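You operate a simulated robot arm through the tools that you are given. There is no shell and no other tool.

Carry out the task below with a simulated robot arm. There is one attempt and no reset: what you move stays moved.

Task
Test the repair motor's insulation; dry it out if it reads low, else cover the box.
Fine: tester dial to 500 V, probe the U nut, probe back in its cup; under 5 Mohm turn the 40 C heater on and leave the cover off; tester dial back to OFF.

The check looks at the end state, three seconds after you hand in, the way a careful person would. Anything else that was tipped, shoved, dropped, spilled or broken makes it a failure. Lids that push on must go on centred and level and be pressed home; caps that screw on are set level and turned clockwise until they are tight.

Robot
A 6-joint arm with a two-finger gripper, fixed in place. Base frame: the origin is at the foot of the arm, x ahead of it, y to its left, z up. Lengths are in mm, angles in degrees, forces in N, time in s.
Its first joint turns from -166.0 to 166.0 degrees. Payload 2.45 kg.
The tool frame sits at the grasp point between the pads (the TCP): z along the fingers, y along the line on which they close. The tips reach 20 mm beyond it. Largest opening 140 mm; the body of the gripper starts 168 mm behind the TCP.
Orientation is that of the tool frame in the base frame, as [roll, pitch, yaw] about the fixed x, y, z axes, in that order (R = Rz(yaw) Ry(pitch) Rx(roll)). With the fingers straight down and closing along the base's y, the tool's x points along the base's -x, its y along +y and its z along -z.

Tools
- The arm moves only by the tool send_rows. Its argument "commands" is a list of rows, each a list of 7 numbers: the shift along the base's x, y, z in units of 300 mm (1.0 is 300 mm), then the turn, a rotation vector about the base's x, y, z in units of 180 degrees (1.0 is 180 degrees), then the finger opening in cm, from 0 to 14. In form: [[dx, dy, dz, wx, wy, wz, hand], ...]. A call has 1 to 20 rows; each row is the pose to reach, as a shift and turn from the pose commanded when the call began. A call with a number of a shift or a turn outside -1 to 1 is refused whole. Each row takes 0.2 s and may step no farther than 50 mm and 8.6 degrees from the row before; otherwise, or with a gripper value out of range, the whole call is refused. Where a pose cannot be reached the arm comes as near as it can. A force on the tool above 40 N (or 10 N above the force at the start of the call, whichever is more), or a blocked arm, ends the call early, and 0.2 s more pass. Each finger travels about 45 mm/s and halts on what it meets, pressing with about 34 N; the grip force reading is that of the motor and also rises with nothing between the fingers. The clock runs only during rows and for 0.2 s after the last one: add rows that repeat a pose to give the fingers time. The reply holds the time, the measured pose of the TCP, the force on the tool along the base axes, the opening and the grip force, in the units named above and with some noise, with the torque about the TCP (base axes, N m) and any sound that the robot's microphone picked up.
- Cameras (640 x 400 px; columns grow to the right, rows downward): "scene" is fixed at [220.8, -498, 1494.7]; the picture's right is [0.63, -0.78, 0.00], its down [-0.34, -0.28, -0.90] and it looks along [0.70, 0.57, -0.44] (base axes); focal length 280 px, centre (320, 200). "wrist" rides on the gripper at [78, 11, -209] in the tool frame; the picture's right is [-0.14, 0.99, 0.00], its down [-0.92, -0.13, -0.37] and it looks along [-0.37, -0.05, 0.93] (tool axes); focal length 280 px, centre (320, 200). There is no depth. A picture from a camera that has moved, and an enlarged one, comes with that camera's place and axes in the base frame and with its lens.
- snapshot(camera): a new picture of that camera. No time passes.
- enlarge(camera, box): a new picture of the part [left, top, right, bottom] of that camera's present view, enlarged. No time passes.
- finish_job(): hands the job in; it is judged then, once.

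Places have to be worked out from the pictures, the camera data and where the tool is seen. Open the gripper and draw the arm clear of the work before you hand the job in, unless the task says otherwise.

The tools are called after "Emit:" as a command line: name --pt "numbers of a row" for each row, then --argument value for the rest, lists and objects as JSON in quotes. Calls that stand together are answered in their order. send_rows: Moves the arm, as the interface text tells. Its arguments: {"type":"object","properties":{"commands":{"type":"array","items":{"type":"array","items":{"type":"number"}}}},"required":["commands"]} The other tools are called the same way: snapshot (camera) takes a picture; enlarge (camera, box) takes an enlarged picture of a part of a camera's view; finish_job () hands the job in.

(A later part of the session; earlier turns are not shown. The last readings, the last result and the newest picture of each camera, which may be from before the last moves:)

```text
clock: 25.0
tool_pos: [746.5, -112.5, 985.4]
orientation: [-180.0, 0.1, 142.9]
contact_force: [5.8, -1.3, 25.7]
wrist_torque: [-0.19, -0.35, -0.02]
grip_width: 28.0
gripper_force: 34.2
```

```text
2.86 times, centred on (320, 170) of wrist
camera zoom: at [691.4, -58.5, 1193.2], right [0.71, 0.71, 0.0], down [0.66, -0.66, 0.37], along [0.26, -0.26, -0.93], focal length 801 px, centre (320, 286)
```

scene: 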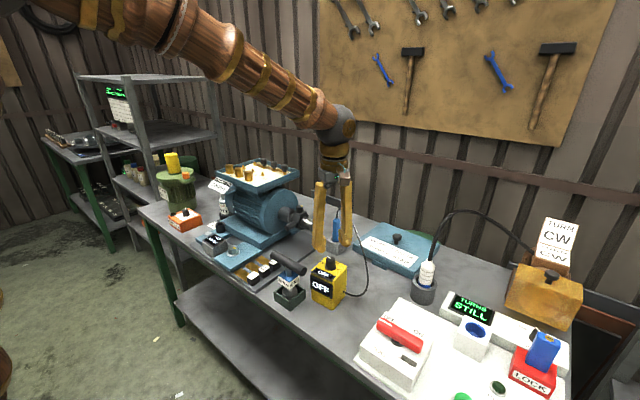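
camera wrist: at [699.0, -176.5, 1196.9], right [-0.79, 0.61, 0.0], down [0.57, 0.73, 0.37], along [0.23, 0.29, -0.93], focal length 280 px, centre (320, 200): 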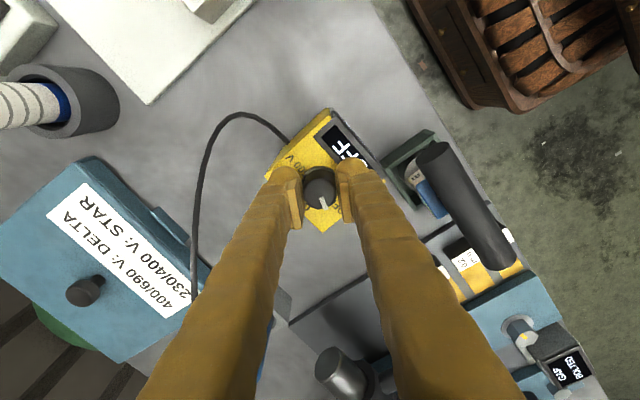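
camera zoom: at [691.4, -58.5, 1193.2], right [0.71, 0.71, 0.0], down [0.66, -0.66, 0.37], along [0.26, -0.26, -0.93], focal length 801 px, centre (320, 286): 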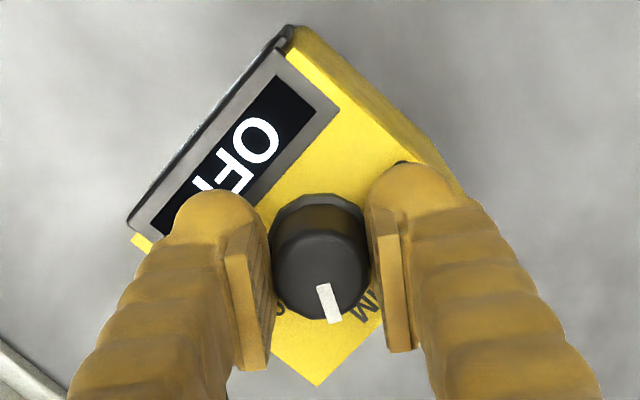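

Between detents it shows OFF; about 97° turned so far. Continue another ~45°, to the 500 V mark.

Emit:
send_rows --pt "0 0 -0.001 0 0 -0.015 1.5" --pt "0 0 -0.002 0 0 -0.03 1.5" --pt "0 0 -0.003 0 0 -0.045 1.5" --pt "0 0 -0.003 0 0 -0.06 1.5" --pt "0 0 -0.004 0 0 -0.075 1.5" --pt "0 0 -0.005 0 0 -0.09 1.5" --pt "0 0 -0.005 0 0 -0.105 1.5" --pt "0 0 -0.006 0 0 -0.12 1.5" --pt "0 0 -0.006 0 0 -0.135 1.5" --pt "0 0 -0.007 0 0 -0.15 1.5" --pt "0 0 -0.007 0 0 -0.165 1.5" --pt "0 0 -0.008 0 0 -0.18 1.5" --pt "0 0 -0.008 0 0 -0.195 1.5"

Emit:
enlarge --camera "scene" --box '[290, 230, 370, 310]'

Emit:
enlarge --camera "wrist" --box '[260, 100, 380, 240]'

```text
clock: 27.8
tool_pos: [747.4, -112.2, 981.5]
orientation: [180.0, 0.0, 107.7]
contact_force: [3.1, -8.3, 22.5]
wrist_torque: [-0.25, -0.11, -0.05]
grip_width: 28.9
gripper_force: 33.9
```

```text
5.00 times, centred on (330, 270) of scene
camera zoom: at [220.8, -498.0, 1494.7], right [0.63, -0.78, 0.0], down [-0.34, -0.28, -0.9], along [0.7, 0.57, -0.44], focal length 1398 px, centre (270, -150)
```

zoom: 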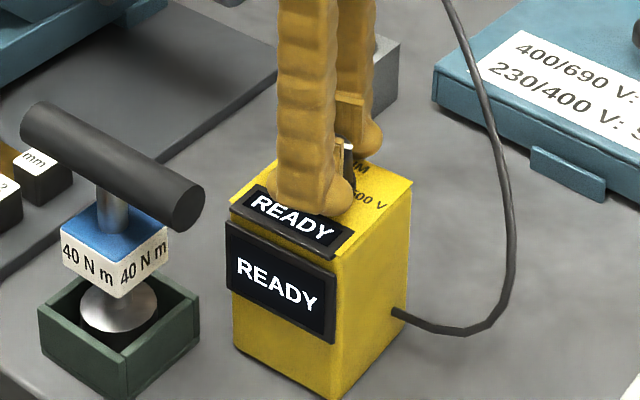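

```text
2.86 times, centred on (320, 170) of wrist
camera zoom: at [734.6, -36.5, 1190.6], right [0.99, 0.17, 0.0], down [0.16, -0.92, 0.37], along [0.06, -0.36, -0.93], focal length 801 px, centre (320, 286)
```

zoom: 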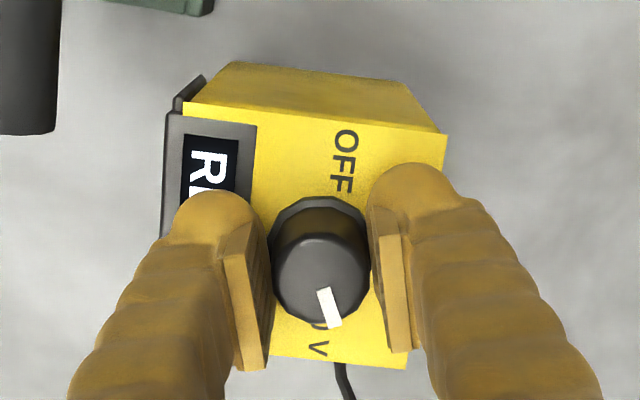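

READY shows with the pointer near the 500 V label. I'll nudge about 6° more for margin and then release and rise to look.

Emit:
send_rows --pt "0 0 0 0 0 -0.017 1.5" --pt "0 0 0 0 0 -0.033 1.5" --pt "0 0 0 0 0 -0.033 1.5" --pt "0 0 0 0 0 -0.033 4.5" --pt "0 0 0 0 0 -0.033 5" --pt "0 0 0.02 0 0 -0.033 5" --pt "0 0 0.1 0 0 -0.033 5" --pt "0 0 0.22 0 0 -0.033 7" --pt "0 0 0.38 0 0 -0.033 9" --pt "0 0 0.38 0 0 -0.033 9"

Emit:
snapshot --camera "scene"

Emit:
snapshot --camera "wrist"

Emit:
enlarge --camera "scene" --box '[290, 230, 370, 310]'

Emit:
enlarge --camera "wrist" --box '[260, 100, 380, 200]'

```text
clock: 30.0
tool_pos: [746.7, -111.7, 1096.2]
orientation: [-179.9, 0.0, 101.9]
contact_force: [-0.2, 0.8, 0.1]
wrist_torque: [0.04, 0.01, 0.03]
grip_width: 89.8
gripper_force: 0.1
```

```text
taken
```

scene: 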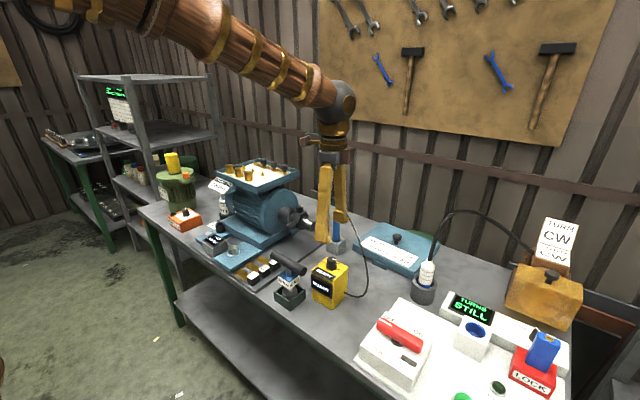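

```text
taken
camera wrist: at [741.9, -35.3, 1304.4], right [1.0, 0.07, 0.0], down [0.06, -0.93, 0.37], along [0.02, -0.37, -0.93], focal length 280 px, centre (320, 200)
```

wrist: 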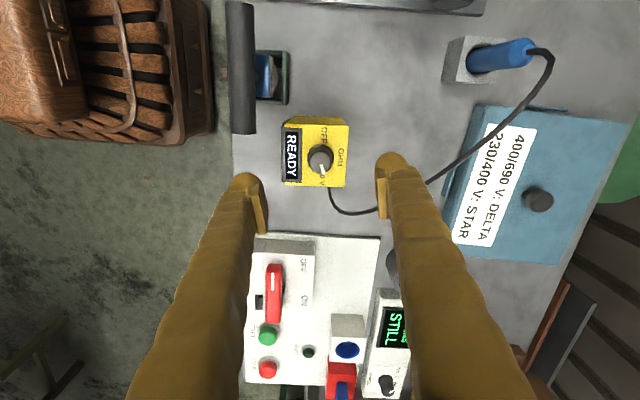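

```text
5.00 times, centred on (330, 270) of scene
camera zoom: at [220.8, -498.0, 1494.7], right [0.63, -0.78, 0.0], down [-0.34, -0.28, -0.9], along [0.7, 0.57, -0.44], focal length 1398 px, centre (270, -150)
```

zoom: 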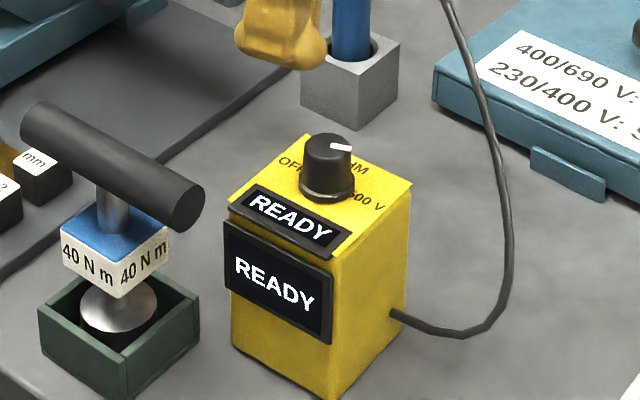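

```text
4.00 times, centred on (320, 150) of wrist
camera zoom: at [741.9, -35.3, 1304.4], right [1.0, 0.07, 0.0], down [0.06, -0.93, 0.37], along [0.02, -0.37, -0.93], focal length 1122 px, centre (320, 400)
```

zoom: 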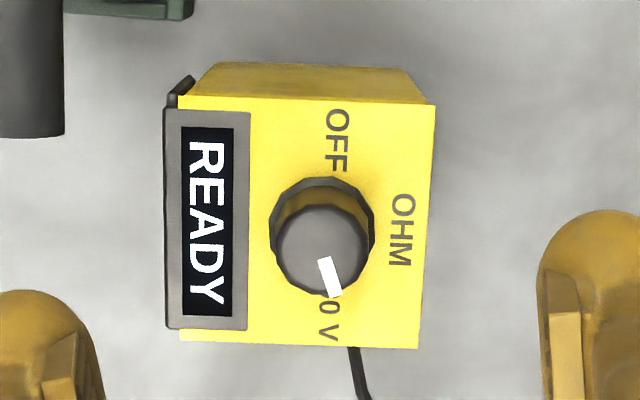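

Dial is on 500 V, display READY, tester still in place. Now I'll locate the probe and its cup precisely.

Emit:
enlarge --camera "wrist" --box '[430, 20, 570, 110]'

Emit:
enlarge --camera "scene" --box '[300, 190, 380, 260]'

```text
4.44 times, centred on (500, 65) of wrist
camera zoom: at [741.9, -35.3, 1304.4], right [1.0, 0.07, 0.0], down [0.06, -0.93, 0.37], along [0.02, -0.37, -0.93], focal length 1246 px, centre (-480, 800)
```

zoom: 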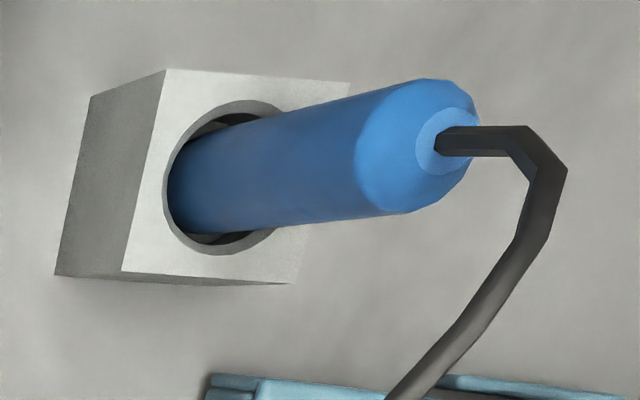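

```text
5.71 times, centred on (340, 225) of scene
camera zoom: at [220.8, -498.0, 1494.7], right [0.63, -0.78, 0.0], down [-0.34, -0.28, -0.9], along [0.7, 0.57, -0.44], focal length 1598 px, centre (206, 57)
```

zoom: 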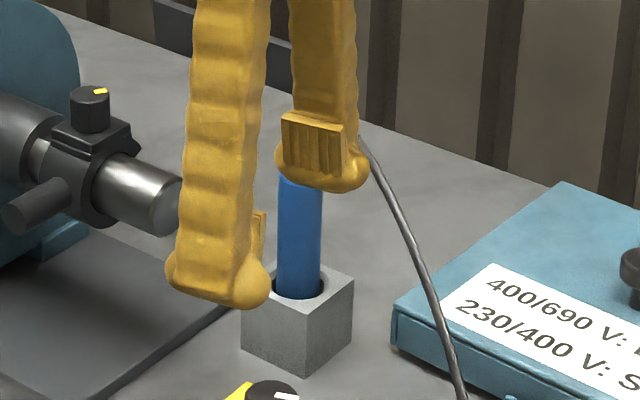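

Probe top is at about (945.5, 11, 990) and its cup rim at z≈902 (bench ≈852). I'll move above the probe with the fingers closing roughly along x, keeping clear of the cable and shaft.

Emit:
send_rows --pt "0.11 0.069 0 0 0 0 8" --pt "0.22 0.138 0 0 0 0 7" --pt "0.33 0.207 0 0 0 0 7" --pt "0.44 0.276 0 0 0 0 7" --pt "0.55 0.345 0 0 0 0 7" --pt "0.662 0.413 0 0 0 0 7" --pt "0.662 0.413 -0.05 0 0 0 7" --pt "0.662 0.413 -0.05 0 0 0 7"

Emit:
snapshot --camera "wrist"

Emit:
enlarge --camera "scene" --box '[280, 120, 400, 260]'

```text
clock: 31.8
tool_pos: [946.9, 10.8, 1079.5]
orientation: [179.9, 0.1, 101.8]
contact_force: [0.3, -0.9, 0.1]
wrist_torque: [0.01, -0.01, -0.01]
grip_width: 70.2
gripper_force: 0.0
```

```text
taken
camera wrist: at [942.7, 87.5, 1288.4], right [1.0, 0.07, 0.0], down [0.06, -0.93, 0.37], along [0.03, -0.37, -0.93], focal length 280 px, centre (320, 200)
```

wrist: 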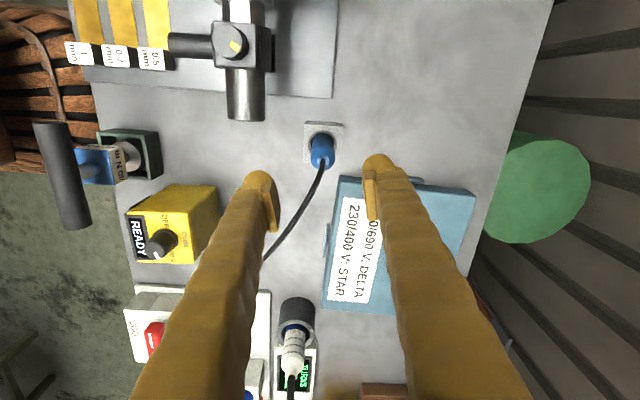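

```text
2.86 times, centred on (340, 190) of scene
camera zoom: at [220.8, -498.0, 1494.7], right [0.63, -0.78, 0.0], down [-0.34, -0.28, -0.9], along [0.7, 0.57, -0.44], focal length 799 px, centre (263, 229)
```

zoom: 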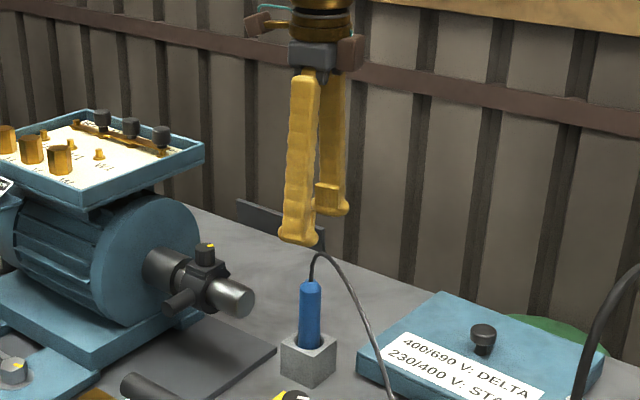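

I'll zoom in on the probe to check alignment from this view.

Emit:
enlarge --camera "wrist" --box '[280, 100, 380, 200]'

```text
4.00 times, centred on (330, 150) of wrist
camera zoom: at [942.7, 87.5, 1288.4], right [1.0, 0.07, 0.0], down [0.06, -0.93, 0.37], along [0.03, -0.37, -0.93], focal length 1122 px, centre (280, 400)
```

zoom: 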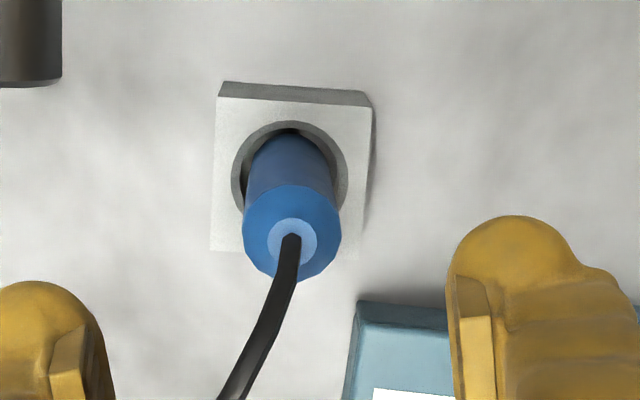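

The probe appears about (+3, +5) mm from the tool axis. I'll correct, descend to grip the handle's upper half, and close.

Emit:
send_rows --pt "0.01 0.017 -0.05 0 0 0 7" --pt "0.01 0.017 -0.15 0 0 0 7" --pt "0.01 0.017 -0.25 0 0 0 7" --pt "0.01 0.017 -0.35 0 0 0 7" --pt "0.01 0.017 -0.4167 0 0 0 7" --pt "0.01 0.017 -0.4167 0 0 0 7"

Emit:
snapshot --camera "wrist"

Emit:
enlarge --camera "scene" --box '[280, 150, 400, 270]'

```text
clock: 33.2
tool_pos: [948.7, 14.8, 955.5]
orientation: [179.9, 0.0, 101.8]
contact_force: [-0.1, -0.4, 0.3]
wrist_torque: [0.02, 0.03, 0.0]
grip_width: 69.8
gripper_force: 0.1
```

```text
taken
camera wrist: at [944.1, 93.2, 1164.9], right [1.0, 0.07, 0.0], down [0.06, -0.93, 0.37], along [0.02, -0.37, -0.93], focal length 280 px, centre (320, 200)
```

wrist: 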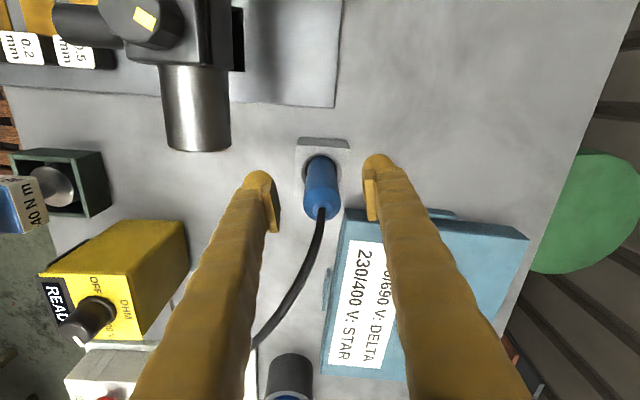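

```text
3.33 times, centred on (340, 210) of scene
camera zoom: at [220.8, -498.0, 1494.7], right [0.63, -0.78, 0.0], down [-0.34, -0.28, -0.9], along [0.7, 0.57, -0.44], focal length 932 px, centre (253, 167)
```

zoom: 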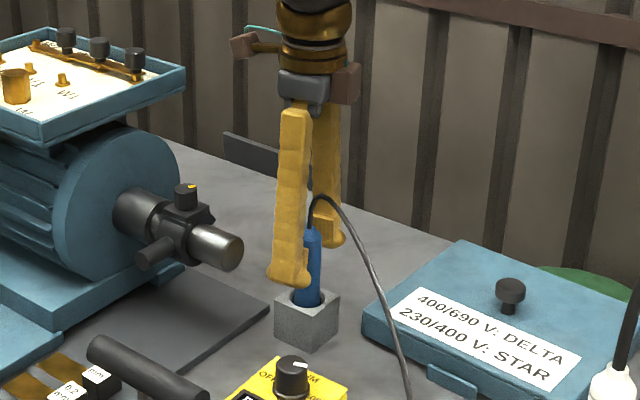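

Fingers straddle the handle well above the cup. Closing now.

Emit:
send_rows --pt "0 0 0 0 0 0 4" --pt "0 0 0 0 0 0 2" --pt "0 0 0 0 0 0 1" --pt "0 0 0 0 0 0 1" --pt "0 0 0 0 0 0 1"

Emit:
enlarge --camera "wrist" --box '[250, 120, 390, 240]'

```text
clock: 34.4
tool_pos: [947.1, 16.1, 955.9]
orientation: [-179.9, -0.1, 101.7]
contact_force: [-0.3, -0.6, -0.4]
wrist_torque: [0.01, -0.02, -0.01]
grip_width: 27.5
gripper_force: 33.6
```

```text
3.33 times, centred on (320, 180) of wrist
camera zoom: at [944.2, 93.2, 1165.0], right [1.0, 0.07, 0.0], down [0.06, -0.93, 0.37], along [0.02, -0.37, -0.93], focal length 935 px, centre (320, 267)
```

zoom: 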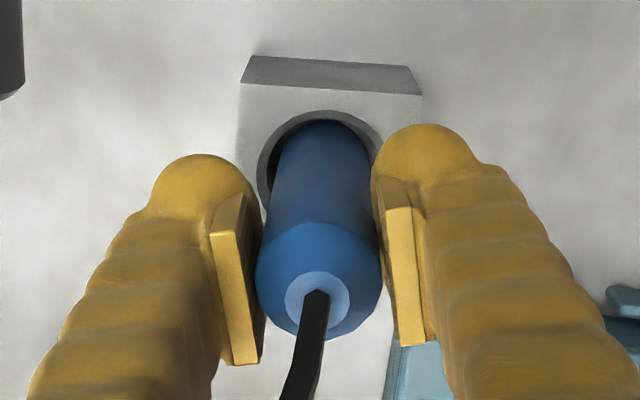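

Handle gripped (27.5 mm), no side force. Lift straight up.

Emit:
send_rows --pt "0 0 0.06 0 0 0 1" --pt "0 0 0.14 0 0 0 1" --pt "0 0 0.26 0 0 0 1" --pt "0 0 0.4 0 0 0 1" --pt "0 0 0.54 0 0 0 1" --pt "0 0 0.68 0 0 0 1" --pt "0 0 0.82 0 0 0 1" --pt "0 0 0.95 0 0 0 1" --pt "0 0 1.0 0 0 0 1" --pt "0 0 1.0 0 0 0 1"

Emit:
snapshot --camera "scene"

Emit:
snapshot --camera "wrist"

Emit:
enlarge --camera "scene" --box '[280, 80, 400, 260]'

```text
clock: 36.6
tool_pos: [948.6, 14.9, 1254.6]
orientation: [180.0, 0.0, 101.8]
contact_force: [0.0, -0.1, -2.0]
wrist_torque: [0.01, 0.0, 0.02]
grip_width: 27.5
gripper_force: 33.7
```

```text
taken
```

scene: 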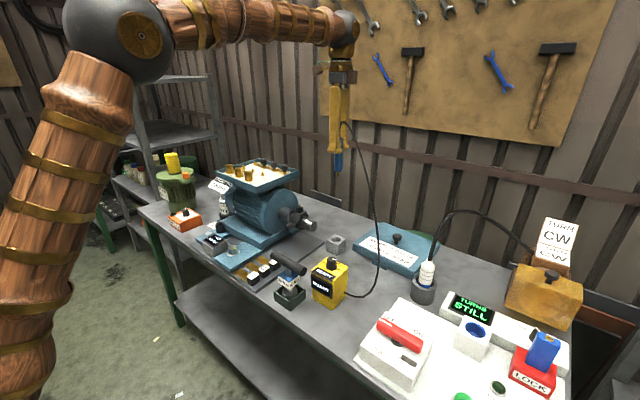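

```text
taken
camera wrist: at [943.9, 93.2, 1463.8], right [1.0, 0.07, 0.0], down [0.06, -0.93, 0.37], along [0.02, -0.37, -0.93], focal length 280 px, centre (320, 200)
```

wrist: 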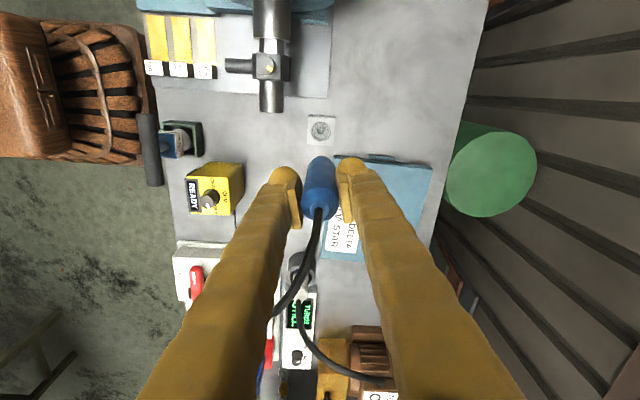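

```text
2.22 times, centred on (340, 170) of scene
camera zoom: at [220.8, -498.0, 1494.7], right [0.63, -0.78, 0.0], down [-0.34, -0.28, -0.9], along [0.7, 0.57, -0.44], focal length 621 px, centre (276, 267)
```

zoom: 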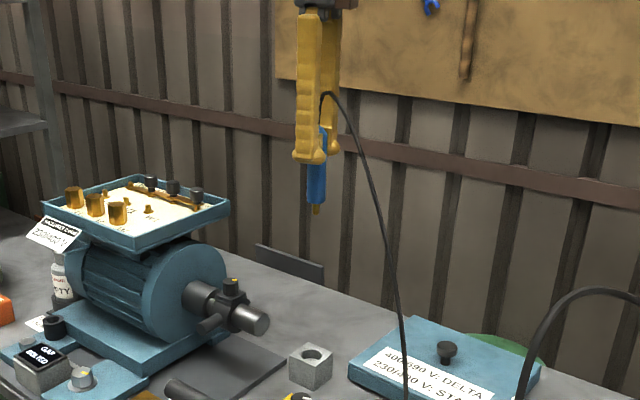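

Probe lifted cleanly; its brass tip is visible. I'll zoom in to measure tip length below the TCP and check the cup interior.

Emit:
enlarge --camera "scene" --box '[315, 120, 365, 180]'

Emit:
enlarge --camera "wrist" --box '[280, 90, 360, 150]'

Emit:
enlarge --camera "scene" --box '[310, 220, 370, 280]'

```text
6.67 times, centred on (340, 150) of scene
camera zoom: at [220.8, -498.0, 1494.7], right [0.63, -0.78, 0.0], down [-0.34, -0.28, -0.9], along [0.7, 0.57, -0.44], focal length 1864 px, centre (187, 533)
```

zoom: 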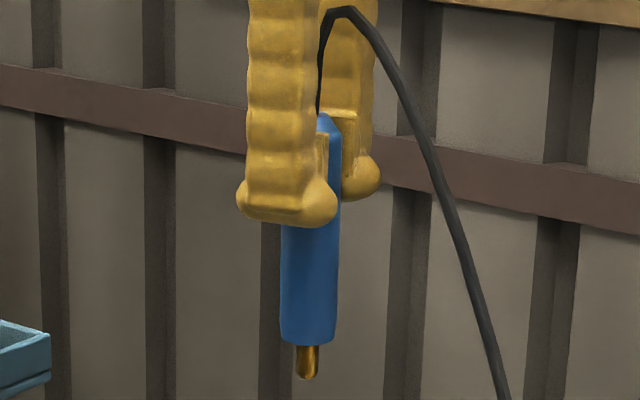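

```text
6.67 times, centred on (320, 120) of wrist
camera zoom: at [943.9, 93.2, 1463.8], right [1.0, 0.07, 0.0], down [0.06, -0.93, 0.37], along [0.02, -0.37, -0.93], focal length 1869 px, centre (320, 733)
```

zoom: 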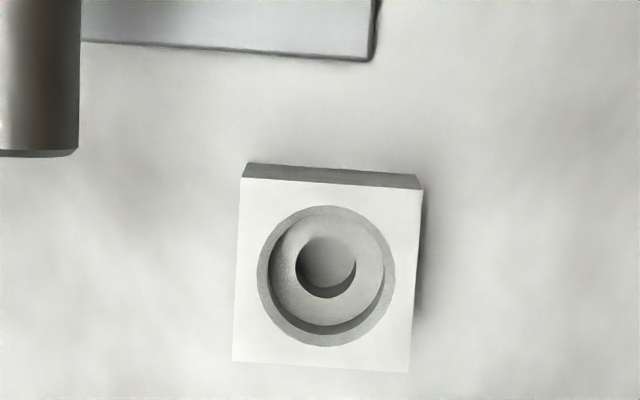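

```text
6.67 times, centred on (340, 250) of scene
camera zoom: at [220.8, -498.0, 1494.7], right [0.63, -0.78, 0.0], down [-0.34, -0.28, -0.9], along [0.7, 0.57, -0.44], focal length 1864 px, centre (187, -133)
```

zoom: 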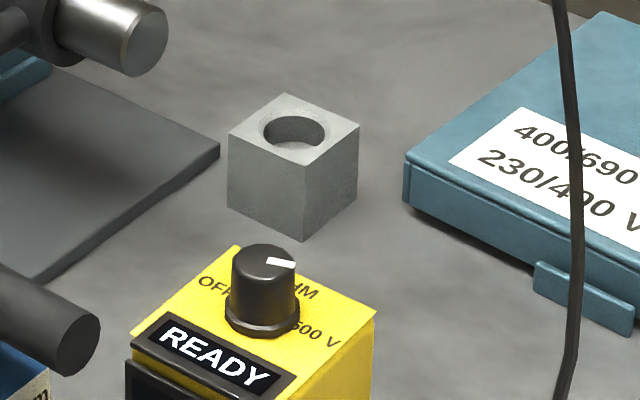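

Tip is about 107 mm below the TCP. U nut top is at (804, 428, 1140), so I'll raise the probe and carry it over the terminal box in two moves.

Emit:
send_rows --pt "0 0 0.1 0 0 0 1" --pt "-0.04 0.1 0.2 0 0 0 1" --pt "-0.08 0.23 0.22 0 0 0 1" --pt "-0.12 0.36 0.22 0 0 0 1" --pt "-0.16 0.49 0.22 0 0 0 1" --pt "-0.2 0.62 0.22 0 0 0 1" --pt "-0.24 0.687 0.22 0 0 0 1" --pt "-0.24 0.687 0.22 0 0 0 1"

Emit:
snapshot --camera "scene"

```text
clock: 38.4
tool_pos: [874.0, 222.1, 1320.7]
orientation: [-180.0, 0.0, 101.8]
contact_force: [0.6, -1.0, -2.3]
wrist_torque: [-0.02, 0.01, -0.03]
grip_width: 27.1
gripper_force: 34.3
```

```text
taken
```

scene: 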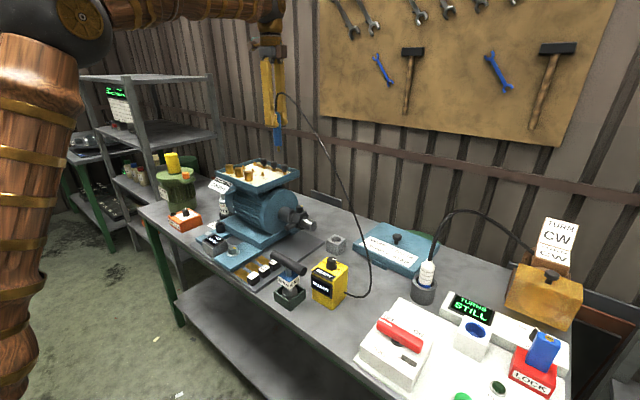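

All clear; continue to above the U nut at the same height.

Emit:
send_rows --pt "-0.04 0.114 0 0 0 0 1" --pt "-0.08 0.228 0 0 0 0 1" --pt "-0.12 0.343 0 0 0 0 1" --pt "-0.16 0.457 0 0 0 0 1" --pt "-0.2 0.571 0 0 0 0 1" --pt "-0.24 0.686 0 0 0 0 1" --pt "-0.24 0.686 0 0 0 0 1"

Emit:
snapshot --camera "wrist"

Emit:
enlarge --camera "scene" --box '[190, 90, 310, 200]'

```text
clock: 40.0
tool_pos: [807.9, 428.1, 1323.6]
orientation: [-179.9, -0.1, 101.8]
contact_force: [0.0, -0.1, -2.2]
wrist_torque: [0.03, 0.0, -0.01]
grip_width: 27.5
gripper_force: 34.1
```

```text
taken
camera wrist: at [802.6, 504.9, 1531.8], right [1.0, 0.07, 0.0], down [0.06, -0.93, 0.37], along [0.02, -0.37, -0.93], focal length 280 px, centre (320, 200)
```

wrist: 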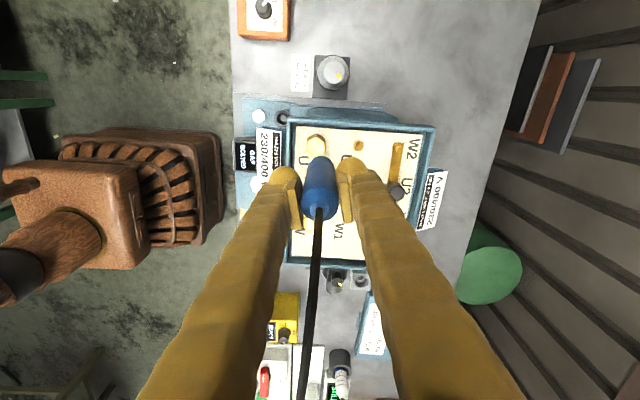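

```text
3.64 times, centred on (250, 145) of scene
camera zoom: at [220.8, -498.0, 1494.7], right [0.63, -0.78, 0.0], down [-0.34, -0.28, -0.9], along [0.7, 0.57, -0.44], focal length 1017 px, centre (574, 400)
```

zoom: 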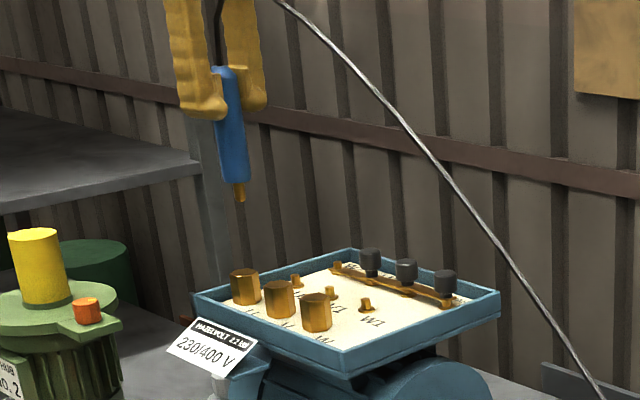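

The probe is above the U nut. I'll zoom the wrist view to measure the remaining offset between the tip axis and nut.

Emit:
enlarge --camera "wrist" --box '[280, 110, 370, 200]'

Emit:
enlarge --camera "scene" --box '[230, 105, 290, 185]'

```text
4.44 times, centred on (325, 155) of wrist
camera zoom: at [802.6, 504.9, 1531.8], right [1.0, 0.07, 0.0], down [0.06, -0.93, 0.37], along [0.02, -0.37, -0.93], focal length 1246 px, centre (298, 400)
```

zoom: 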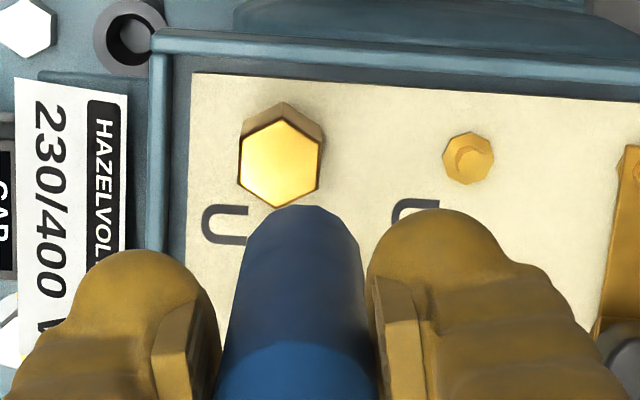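

```text
5.00 times, centred on (260, 145) of scene
camera zoom: at [220.8, -498.0, 1494.7], right [0.63, -0.78, 0.0], down [-0.34, -0.28, -0.9], along [0.7, 0.57, -0.44], focal length 1398 px, centre (620, 475)
```

zoom: 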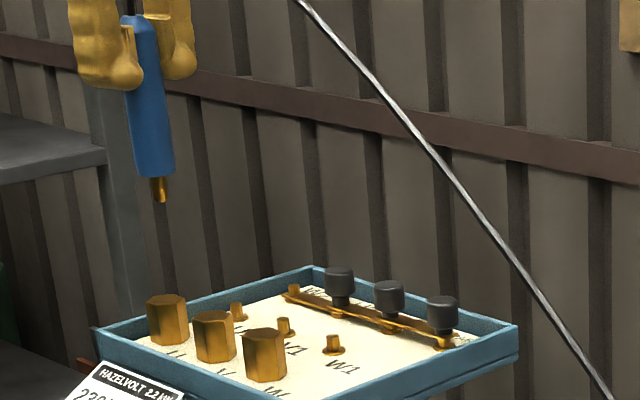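

The nut lies (−6, +2.7) mm from the tool axis, consistent in both views. I'll correct and lower to about 12 mm above contact.

Emit:
send_rows --pt "-0.02 0.009 0 0 0 0 1" --pt "-0.02 0.009 -0.07 0 0 0 1" --pt "-0.02 0.009 -0.14 0 0 0 1" --pt "-0.02 0.009 -0.2 0 0 0 1" --pt "-0.02 0.009 -0.2 0 0 0 1"

Emit:
enlarge --camera "scene" --box '[215, 130, 275, 190]'

Emit:
enlarge --camera "wrist" --box '[280, 110, 370, 200]'

Emit:
enlarge --camera "scene" --box '[290, 230, 370, 310]'

```text
clock: 41.2
tool_pos: [796.9, 427.8, 1259.4]
orientation: [179.9, 0.0, 101.8]
contact_force: [-0.6, -0.6, -1.3]
wrist_torque: [0.01, 0.0, 0.0]
grip_width: 27.3
gripper_force: 34.0
```

```text
6.67 times, centred on (245, 160) of scene
camera zoom: at [220.8, -498.0, 1494.7], right [0.63, -0.78, 0.0], down [-0.34, -0.28, -0.9], along [0.7, 0.57, -0.44], focal length 1864 px, centre (820, 467)
```

zoom: 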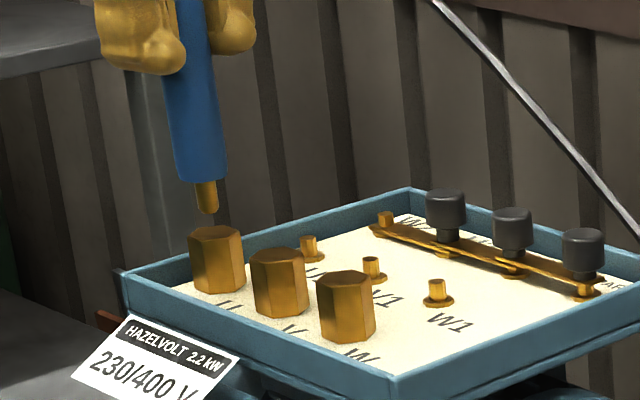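

```text
4.44 times, centred on (325, 155) of wrist
camera zoom: at [793.7, 506.6, 1468.4], right [1.0, 0.07, 0.0], down [0.06, -0.93, 0.37], along [0.03, -0.37, -0.93], focal length 1246 px, centre (298, 400)
```

zoom: 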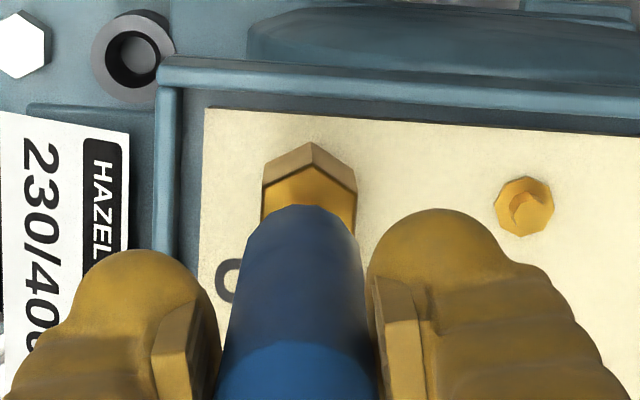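

```text
5.00 times, centred on (330, 270) of scene
camera zoom: at [220.8, -498.0, 1494.7], right [0.63, -0.78, 0.0], down [-0.34, -0.28, -0.9], along [0.7, 0.57, -0.44], focal length 1398 px, centre (270, -150)
```

zoom: 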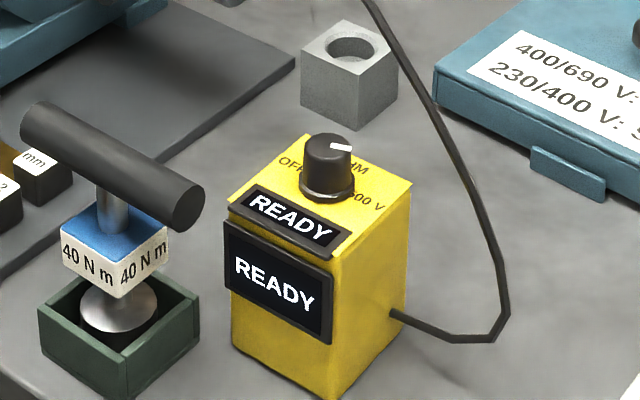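

Tip is right above the nut. Lowering the last ~14 mm gently.

Emit:
send_rows --pt "0 0 -0.02 0 0 0 1" --pt "0 0 -0.035 0 0 0 1" --pt "0 0 -0.038 0 0 0 1" --pt "0 0 -0.041 0 0 0 1"

Emit:
enlarge --camera "scene" --box '[215, 130, 275, 190]'

Emit:
enlarge --camera "scene" --box '[290, 230, 370, 310]'

```text
clock: 42.2
tool_pos: [798.8, 430.7, 1248.9]
orientation: [180.0, -0.1, 101.8]
contact_force: [-0.1, 0.4, -1.5]
wrist_torque: [0.0, 0.0, 0.0]
grip_width: 27.5
gripper_force: 34.5
```

```text
6.67 times, centred on (245, 160) of scene
camera zoom: at [220.8, -498.0, 1494.7], right [0.63, -0.78, 0.0], down [-0.34, -0.28, -0.9], along [0.7, 0.57, -0.44], focal length 1864 px, centre (820, 467)
```

zoom: 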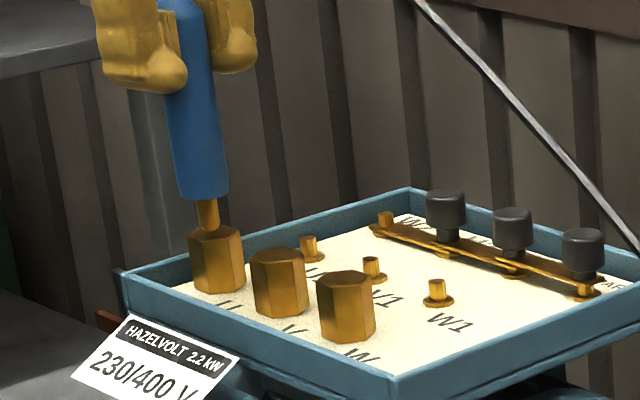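

```text
5.00 times, centred on (330, 270) of scene
camera zoom: at [220.8, -498.0, 1494.7], right [0.63, -0.78, 0.0], down [-0.34, -0.28, -0.9], along [0.7, 0.57, -0.44], focal length 1398 px, centre (270, -150)
```

zoom: 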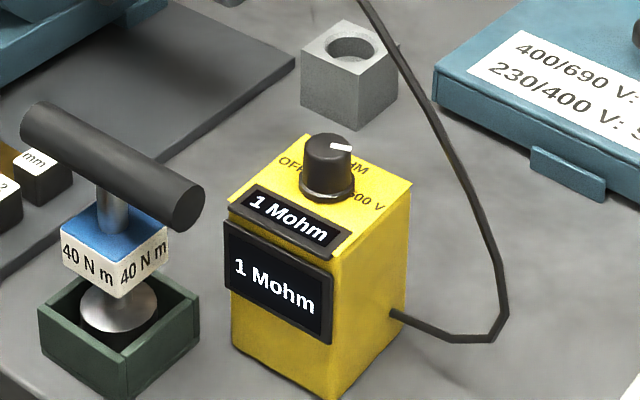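

The tester already shows 1 Mohm. I'll press down another ~1.5 mm for a firm touch and hold a few seconds to make sure the reading is steady.

Emit:
send_rows --pt "0 0 -0.003 0 0 0 1" --pt "0 0 -0.005 0 0 0 1" --pt "0 0 -0.005 0 0 0 1" --pt "0 0 -0.005 0 0 0 1" --pt "0 0 -0.005 0 0 0 1" --pt "0 0 -0.005 0 0 0 1" --pt "0 0 -0.005 0 0 0 1" --pt "0 0 -0.005 0 0 0 1" --pt "0 0 -0.005 0 0 0 1" --pt "0 0 -0.005 0 0 0 1" --pt "0 0 -0.005 0 0 0 1" --pt "0 0 -0.005 0 0 0 1" --pt "0 0 -0.005 0 0 0 1" --pt "0 0 -0.005 0 0 0 1" --pt "0 0 -0.005 0 0 0 1"

Emit:
enlarge --camera "scene" --box '[290, 230, 370, 310]'

Emit:
enlarge --camera "scene" --box '[215, 130, 275, 190]'

```text
clock: 45.4
tool_pos: [798.2, 431.1, 1245.8]
orientation: [180.0, 0.0, 101.8]
contact_force: [0.2, 0.0, -1.6]
wrist_torque: [0.01, 0.01, -0.01]
grip_width: 27.1
gripper_force: 34.1
```

```text
5.00 times, centred on (330, 270) of scene
camera zoom: at [220.8, -498.0, 1494.7], right [0.63, -0.78, 0.0], down [-0.34, -0.28, -0.9], along [0.7, 0.57, -0.44], focal length 1398 px, centre (270, -150)
```

zoom: 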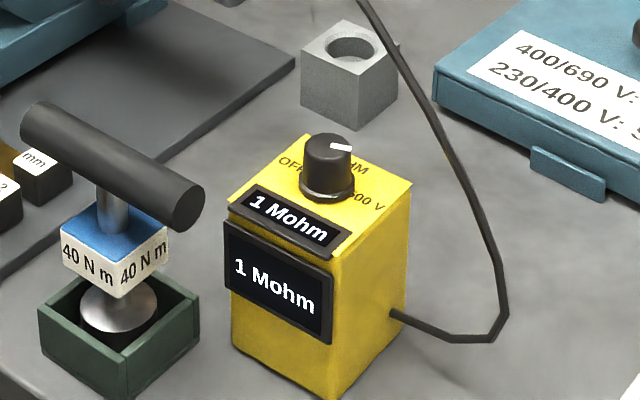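

```text
6.67 times, centred on (245, 160) of scene
camera zoom: at [220.8, -498.0, 1494.7], right [0.63, -0.78, 0.0], down [-0.34, -0.28, -0.9], along [0.7, 0.57, -0.44], focal length 1864 px, centre (820, 467)
```

zoom: 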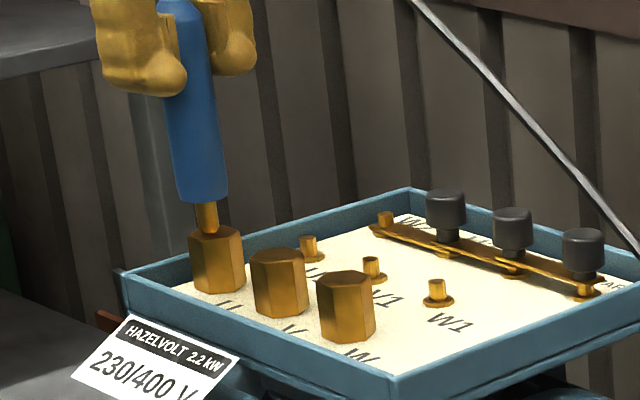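

Reading is steady at 1 Mohm, though no contact force yet. I'll lower slightly more to make a true touch.

Emit:
send_rows --pt "0 0 -0.003 0 0 0 1" --pt "0 0 -0.006 0 0 0 1" --pt "0 0 -0.009 0 0 0 1" --pt "0 0 -0.009 0 0 0 1"

Emit:
enlarge --camera "scene" --box '[290, 230, 370, 310]'

Emit:
enlarge --camera "scene" --box '[215, 150, 255, 190]'

```text
clock: 46.4
tool_pos: [797.2, 430.2, 1245.9]
orientation: [179.9, 0.0, 101.7]
contact_force: [0.3, 0.2, 24.0]
wrist_torque: [0.02, -0.02, -0.03]
grip_width: 27.5
gripper_force: 34.1
```

```text
5.00 times, centred on (330, 270) of scene
camera zoom: at [220.8, -498.0, 1494.7], right [0.63, -0.78, 0.0], down [-0.34, -0.28, -0.9], along [0.7, 0.57, -0.44], focal length 1398 px, centre (270, -150)
```

zoom: 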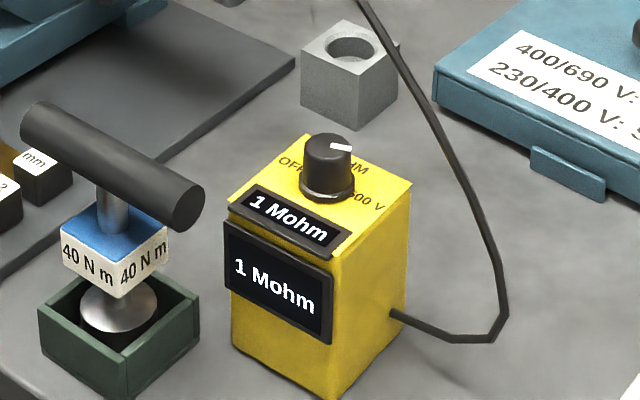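

```text
10.00 times, centred on (235, 170) of scene
camera zoom: at [220.8, -498.0, 1494.7], right [0.63, -0.78, 0.0], down [-0.34, -0.28, -0.9], along [0.7, 0.57, -0.44], focal length 2796 px, centre (1170, 500)
```

zoom: 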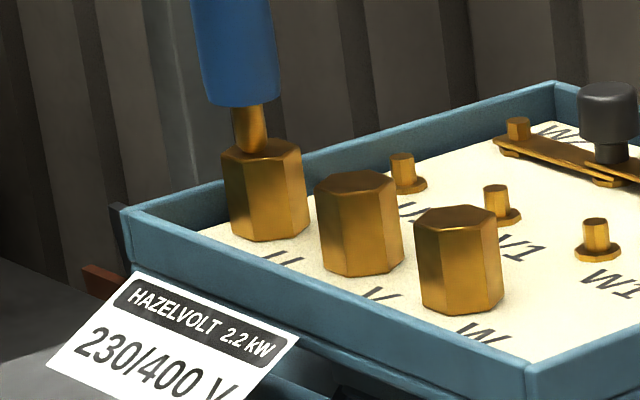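

Firm touch (24 N) and the tester reads 1 Mohm — under 5, so the motor must be dried: heater on, cover stays off. I'll lift off and carry the probe back the way it came.

Emit:
send_rows --pt "0 0 0.03 0 0 0 1" --pt "0 0 0.1 0 0 0 1" --pt "0 0 0.18 0 0 0 1" --pt "0 0 0.255 0 0 0 1" --pt "0.04 -0.11 0.255 0 0 0 1" --pt "0.08 -0.22 0.255 0 0 0 1" --pt "0.12 -0.34 0.255 0 0 0 1" --pt "0.165 -0.46 0.255 0 0 0 1" --pt "0.21 -0.58 0.255 0 0 0 1" --pt "0.25 -0.6933 0.255 0 0 0 1" --pt "0.25 -0.6933 0.255 0 0 0 1"

Emit:
enlarge --camera "scene" --box '[200, 60, 400, 260]'

```text
clock: 48.8
tool_pos: [872.7, 220.9, 1324.0]
orientation: [180.0, 0.0, 101.8]
contact_force: [0.7, -0.6, -1.0]
wrist_torque: [-0.02, 0.0, -0.01]
grip_width: 27.1
gripper_force: 33.8
```

```text
2.00 times, centred on (300, 160) of scene
camera zoom: at [220.8, -498.0, 1494.7], right [0.63, -0.78, 0.0], down [-0.34, -0.28, -0.9], along [0.7, 0.57, -0.44], focal length 559 px, centre (360, 280)
```

zoom: 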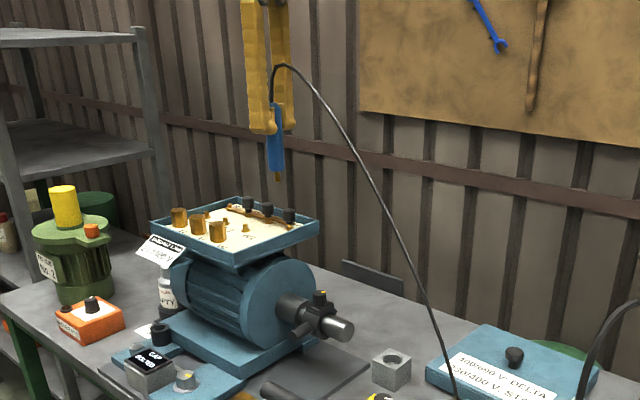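

Carrying on back to above the cup.

Emit:
send_rows --pt "0.04 -0.11 0 0 0 0 1" --pt "0.08 -0.22 0 0 0 0 1" --pt "0.12 -0.34 0 0 0 0 1" --pt "0.165 -0.46 0 0 0 0 1" --pt "0.21 -0.58 0 0 0 0 1" --pt "0.25 -0.6887 0 0 0 0 1" --pt "0.25 -0.6887 -0.1 0 0 0 1" --pt "0.25 -0.6887 -0.22 0 0 0 1" --pt "0.25 -0.6887 -0.22 0 0 0 1"

Emit:
snapshot --camera "wrist"

Emit:
enlarge --camera "scene" --box '[310, 100, 370, 280]'

```text
clock: 50.8
tool_pos: [948.7, 18.5, 1253.4]
orientation: [-180.0, 0.0, 101.8]
contact_force: [0.2, -0.1, -1.5]
wrist_torque: [0.01, -0.01, -0.06]
grip_width: 27.3
gripper_force: 33.8
```

```text
taken
camera wrist: at [944.0, 95.5, 1463.2], right [1.0, 0.07, 0.0], down [0.06, -0.93, 0.37], along [0.03, -0.37, -0.93], focal length 280 px, centre (320, 200)
```

wrist: 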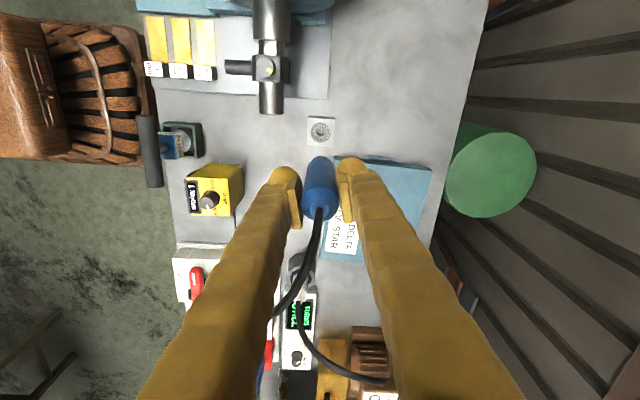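

```text
2.22 times, centred on (340, 190) of scene
camera zoom: at [220.8, -498.0, 1494.7], right [0.63, -0.78, 0.0], down [-0.34, -0.28, -0.9], along [0.7, 0.57, -0.44], focal length 621 px, centre (276, 222)
```

zoom: 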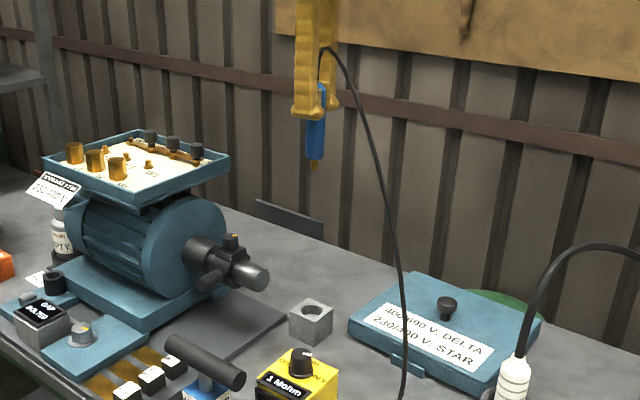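

Comparing with the earlier view after lift-off to verify I'm at the same place over the cup.

Emit:
enlarge --camera "wrist" --box '[280, 90, 360, 150]'

Emit:
enlarge --camera "scene" --box '[315, 120, 365, 180]'

```text
6.67 times, centred on (320, 120) of wrist
camera zoom: at [944.0, 95.5, 1463.2], right [1.0, 0.07, 0.0], down [0.06, -0.93, 0.37], along [0.03, -0.37, -0.93], focal length 1869 px, centre (320, 733)
```

zoom: 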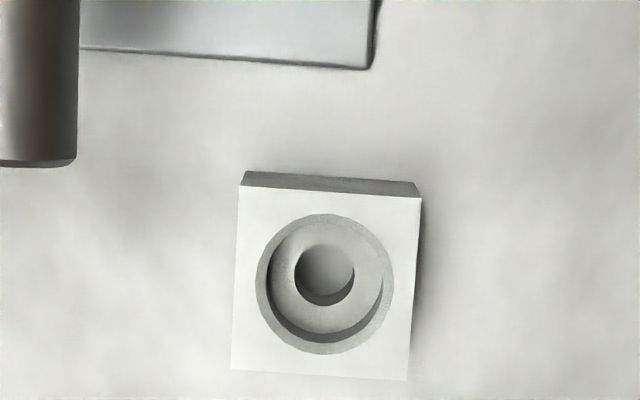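

```text
6.67 times, centred on (340, 150) of scene
camera zoom: at [220.8, -498.0, 1494.7], right [0.63, -0.78, 0.0], down [-0.34, -0.28, -0.9], along [0.7, 0.57, -0.44], focal length 1864 px, centre (187, 533)
```

zoom: 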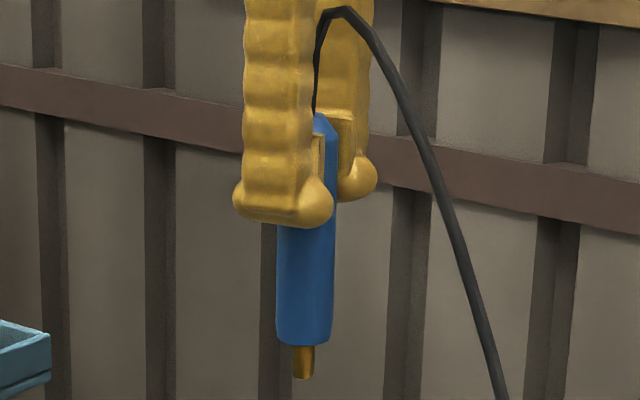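

The arm sits about 2.4 mm further +y than at lift-off. I'll correct by (−0.5, −2.4) and lower to just above the cup, then check again.

Emit:
send_rows --pt "-0.0017 -0.008 0 0 0 0 1" --pt "-0.0017 -0.008 -0.12 0 0 0 1" --pt "-0.0017 -0.008 -0.26 0 0 0 1" --pt "-0.0017 -0.008 -0.4 0 0 0 1" --pt "-0.0017 -0.008 -0.53 0 0 0 1" --pt "-0.0017 -0.008 -0.65 0 0 0 1" --pt "-0.0017 -0.008 -0.74 0 0 0 1" --pt "-0.0017 -0.008 -0.74 0 0 0 1" --pt "-0.0017 -0.008 -0.74 0 0 0 1"

Emit:
enlarge --camera "wrist" --box '[270, 90, 370, 210]'

Emit:
enlarge --camera "scene" --box '[310, 190, 370, 260]'

```text
clock: 52.8
tool_pos: [949.3, 11.2, 1033.4]
orientation: [179.9, -0.1, 101.9]
contact_force: [-0.9, 0.2, -1.8]
wrist_torque: [0.0, -0.02, 0.03]
grip_width: 27.1
gripper_force: 34.1
```

```text
3.33 times, centred on (320, 150) of wrist
camera zoom: at [945.1, 88.6, 1242.2], right [1.0, 0.07, 0.0], down [0.06, -0.93, 0.37], along [0.03, -0.37, -0.93], focal length 935 px, centre (320, 367)
```

zoom: 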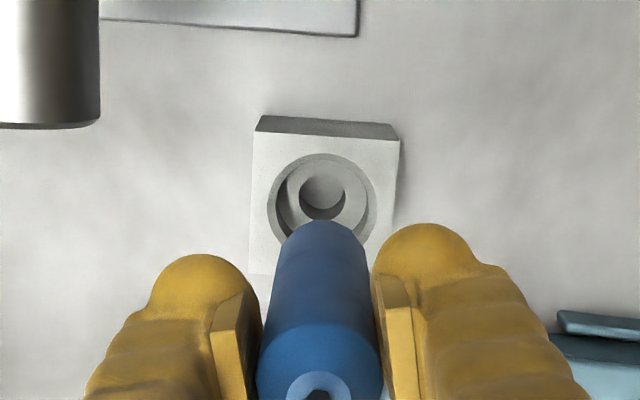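

```text
5.71 times, centred on (340, 225) of scene
camera zoom: at [220.8, -498.0, 1494.7], right [0.63, -0.78, 0.0], down [-0.34, -0.28, -0.9], along [0.7, 0.57, -0.44], focal length 1598 px, centre (206, 57)
```

zoom: 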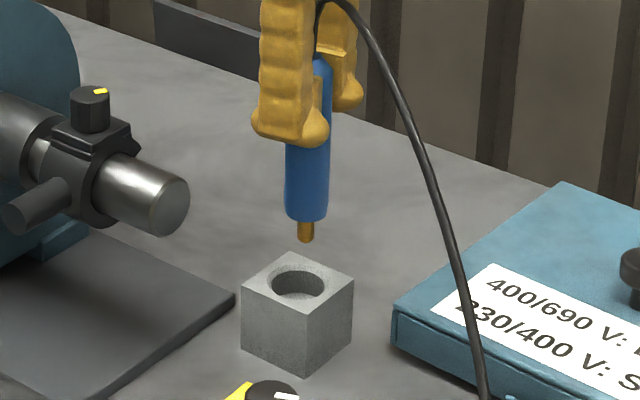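

The arm now sits several mm too far −y relative to where I picked the probe (measured 11.2 vs about 15.4; both views agree on 3–6 mm). I'll correct by (−0.9, +4.5) and re-check before inserting.

Emit:
send_rows --pt "-0.003 0.015 0 0 0 0 1" --pt "-0.003 0.015 0 0 0 0 1" --pt "-0.003 0.015 0 0 0 0 1"

Emit:
enlarge --camera "wrist" --box '[270, 90, 370, 210]'

Emit:
enlarge --camera "scene" --box '[310, 190, 370, 260]'

```text
clock: 53.6
tool_pos: [948.3, 15.1, 1035.3]
orientation: [180.0, 0.0, 101.8]
contact_force: [0.0, 0.3, -0.5]
wrist_torque: [0.03, 0.03, 0.01]
grip_width: 27.3
gripper_force: 34.0
```

```text
3.33 times, centred on (320, 150) of wrist
camera zoom: at [943.8, 93.0, 1243.5], right [1.0, 0.07, 0.0], down [0.06, -0.93, 0.37], along [0.02, -0.37, -0.93], focal length 935 px, centre (320, 367)
```

zoom: 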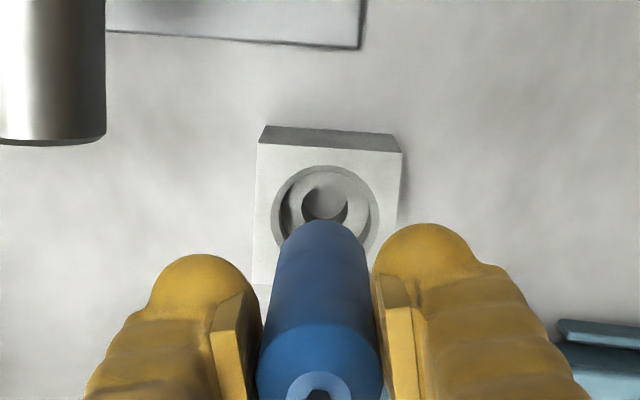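

```text
5.71 times, centred on (340, 225) of scene
camera zoom: at [220.8, -498.0, 1494.7], right [0.63, -0.78, 0.0], down [-0.34, -0.28, -0.9], along [0.7, 0.57, -0.44], focal length 1598 px, centre (206, 57)
```

zoom: 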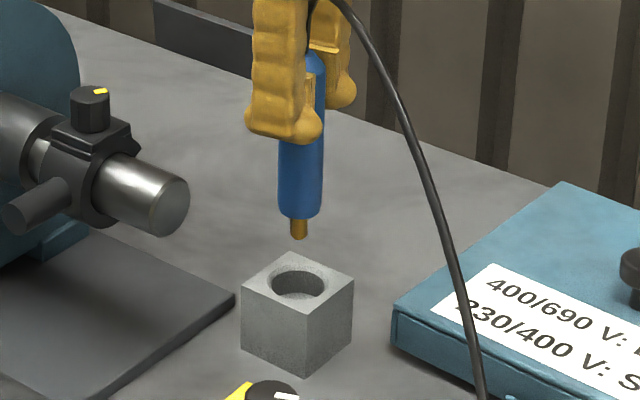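

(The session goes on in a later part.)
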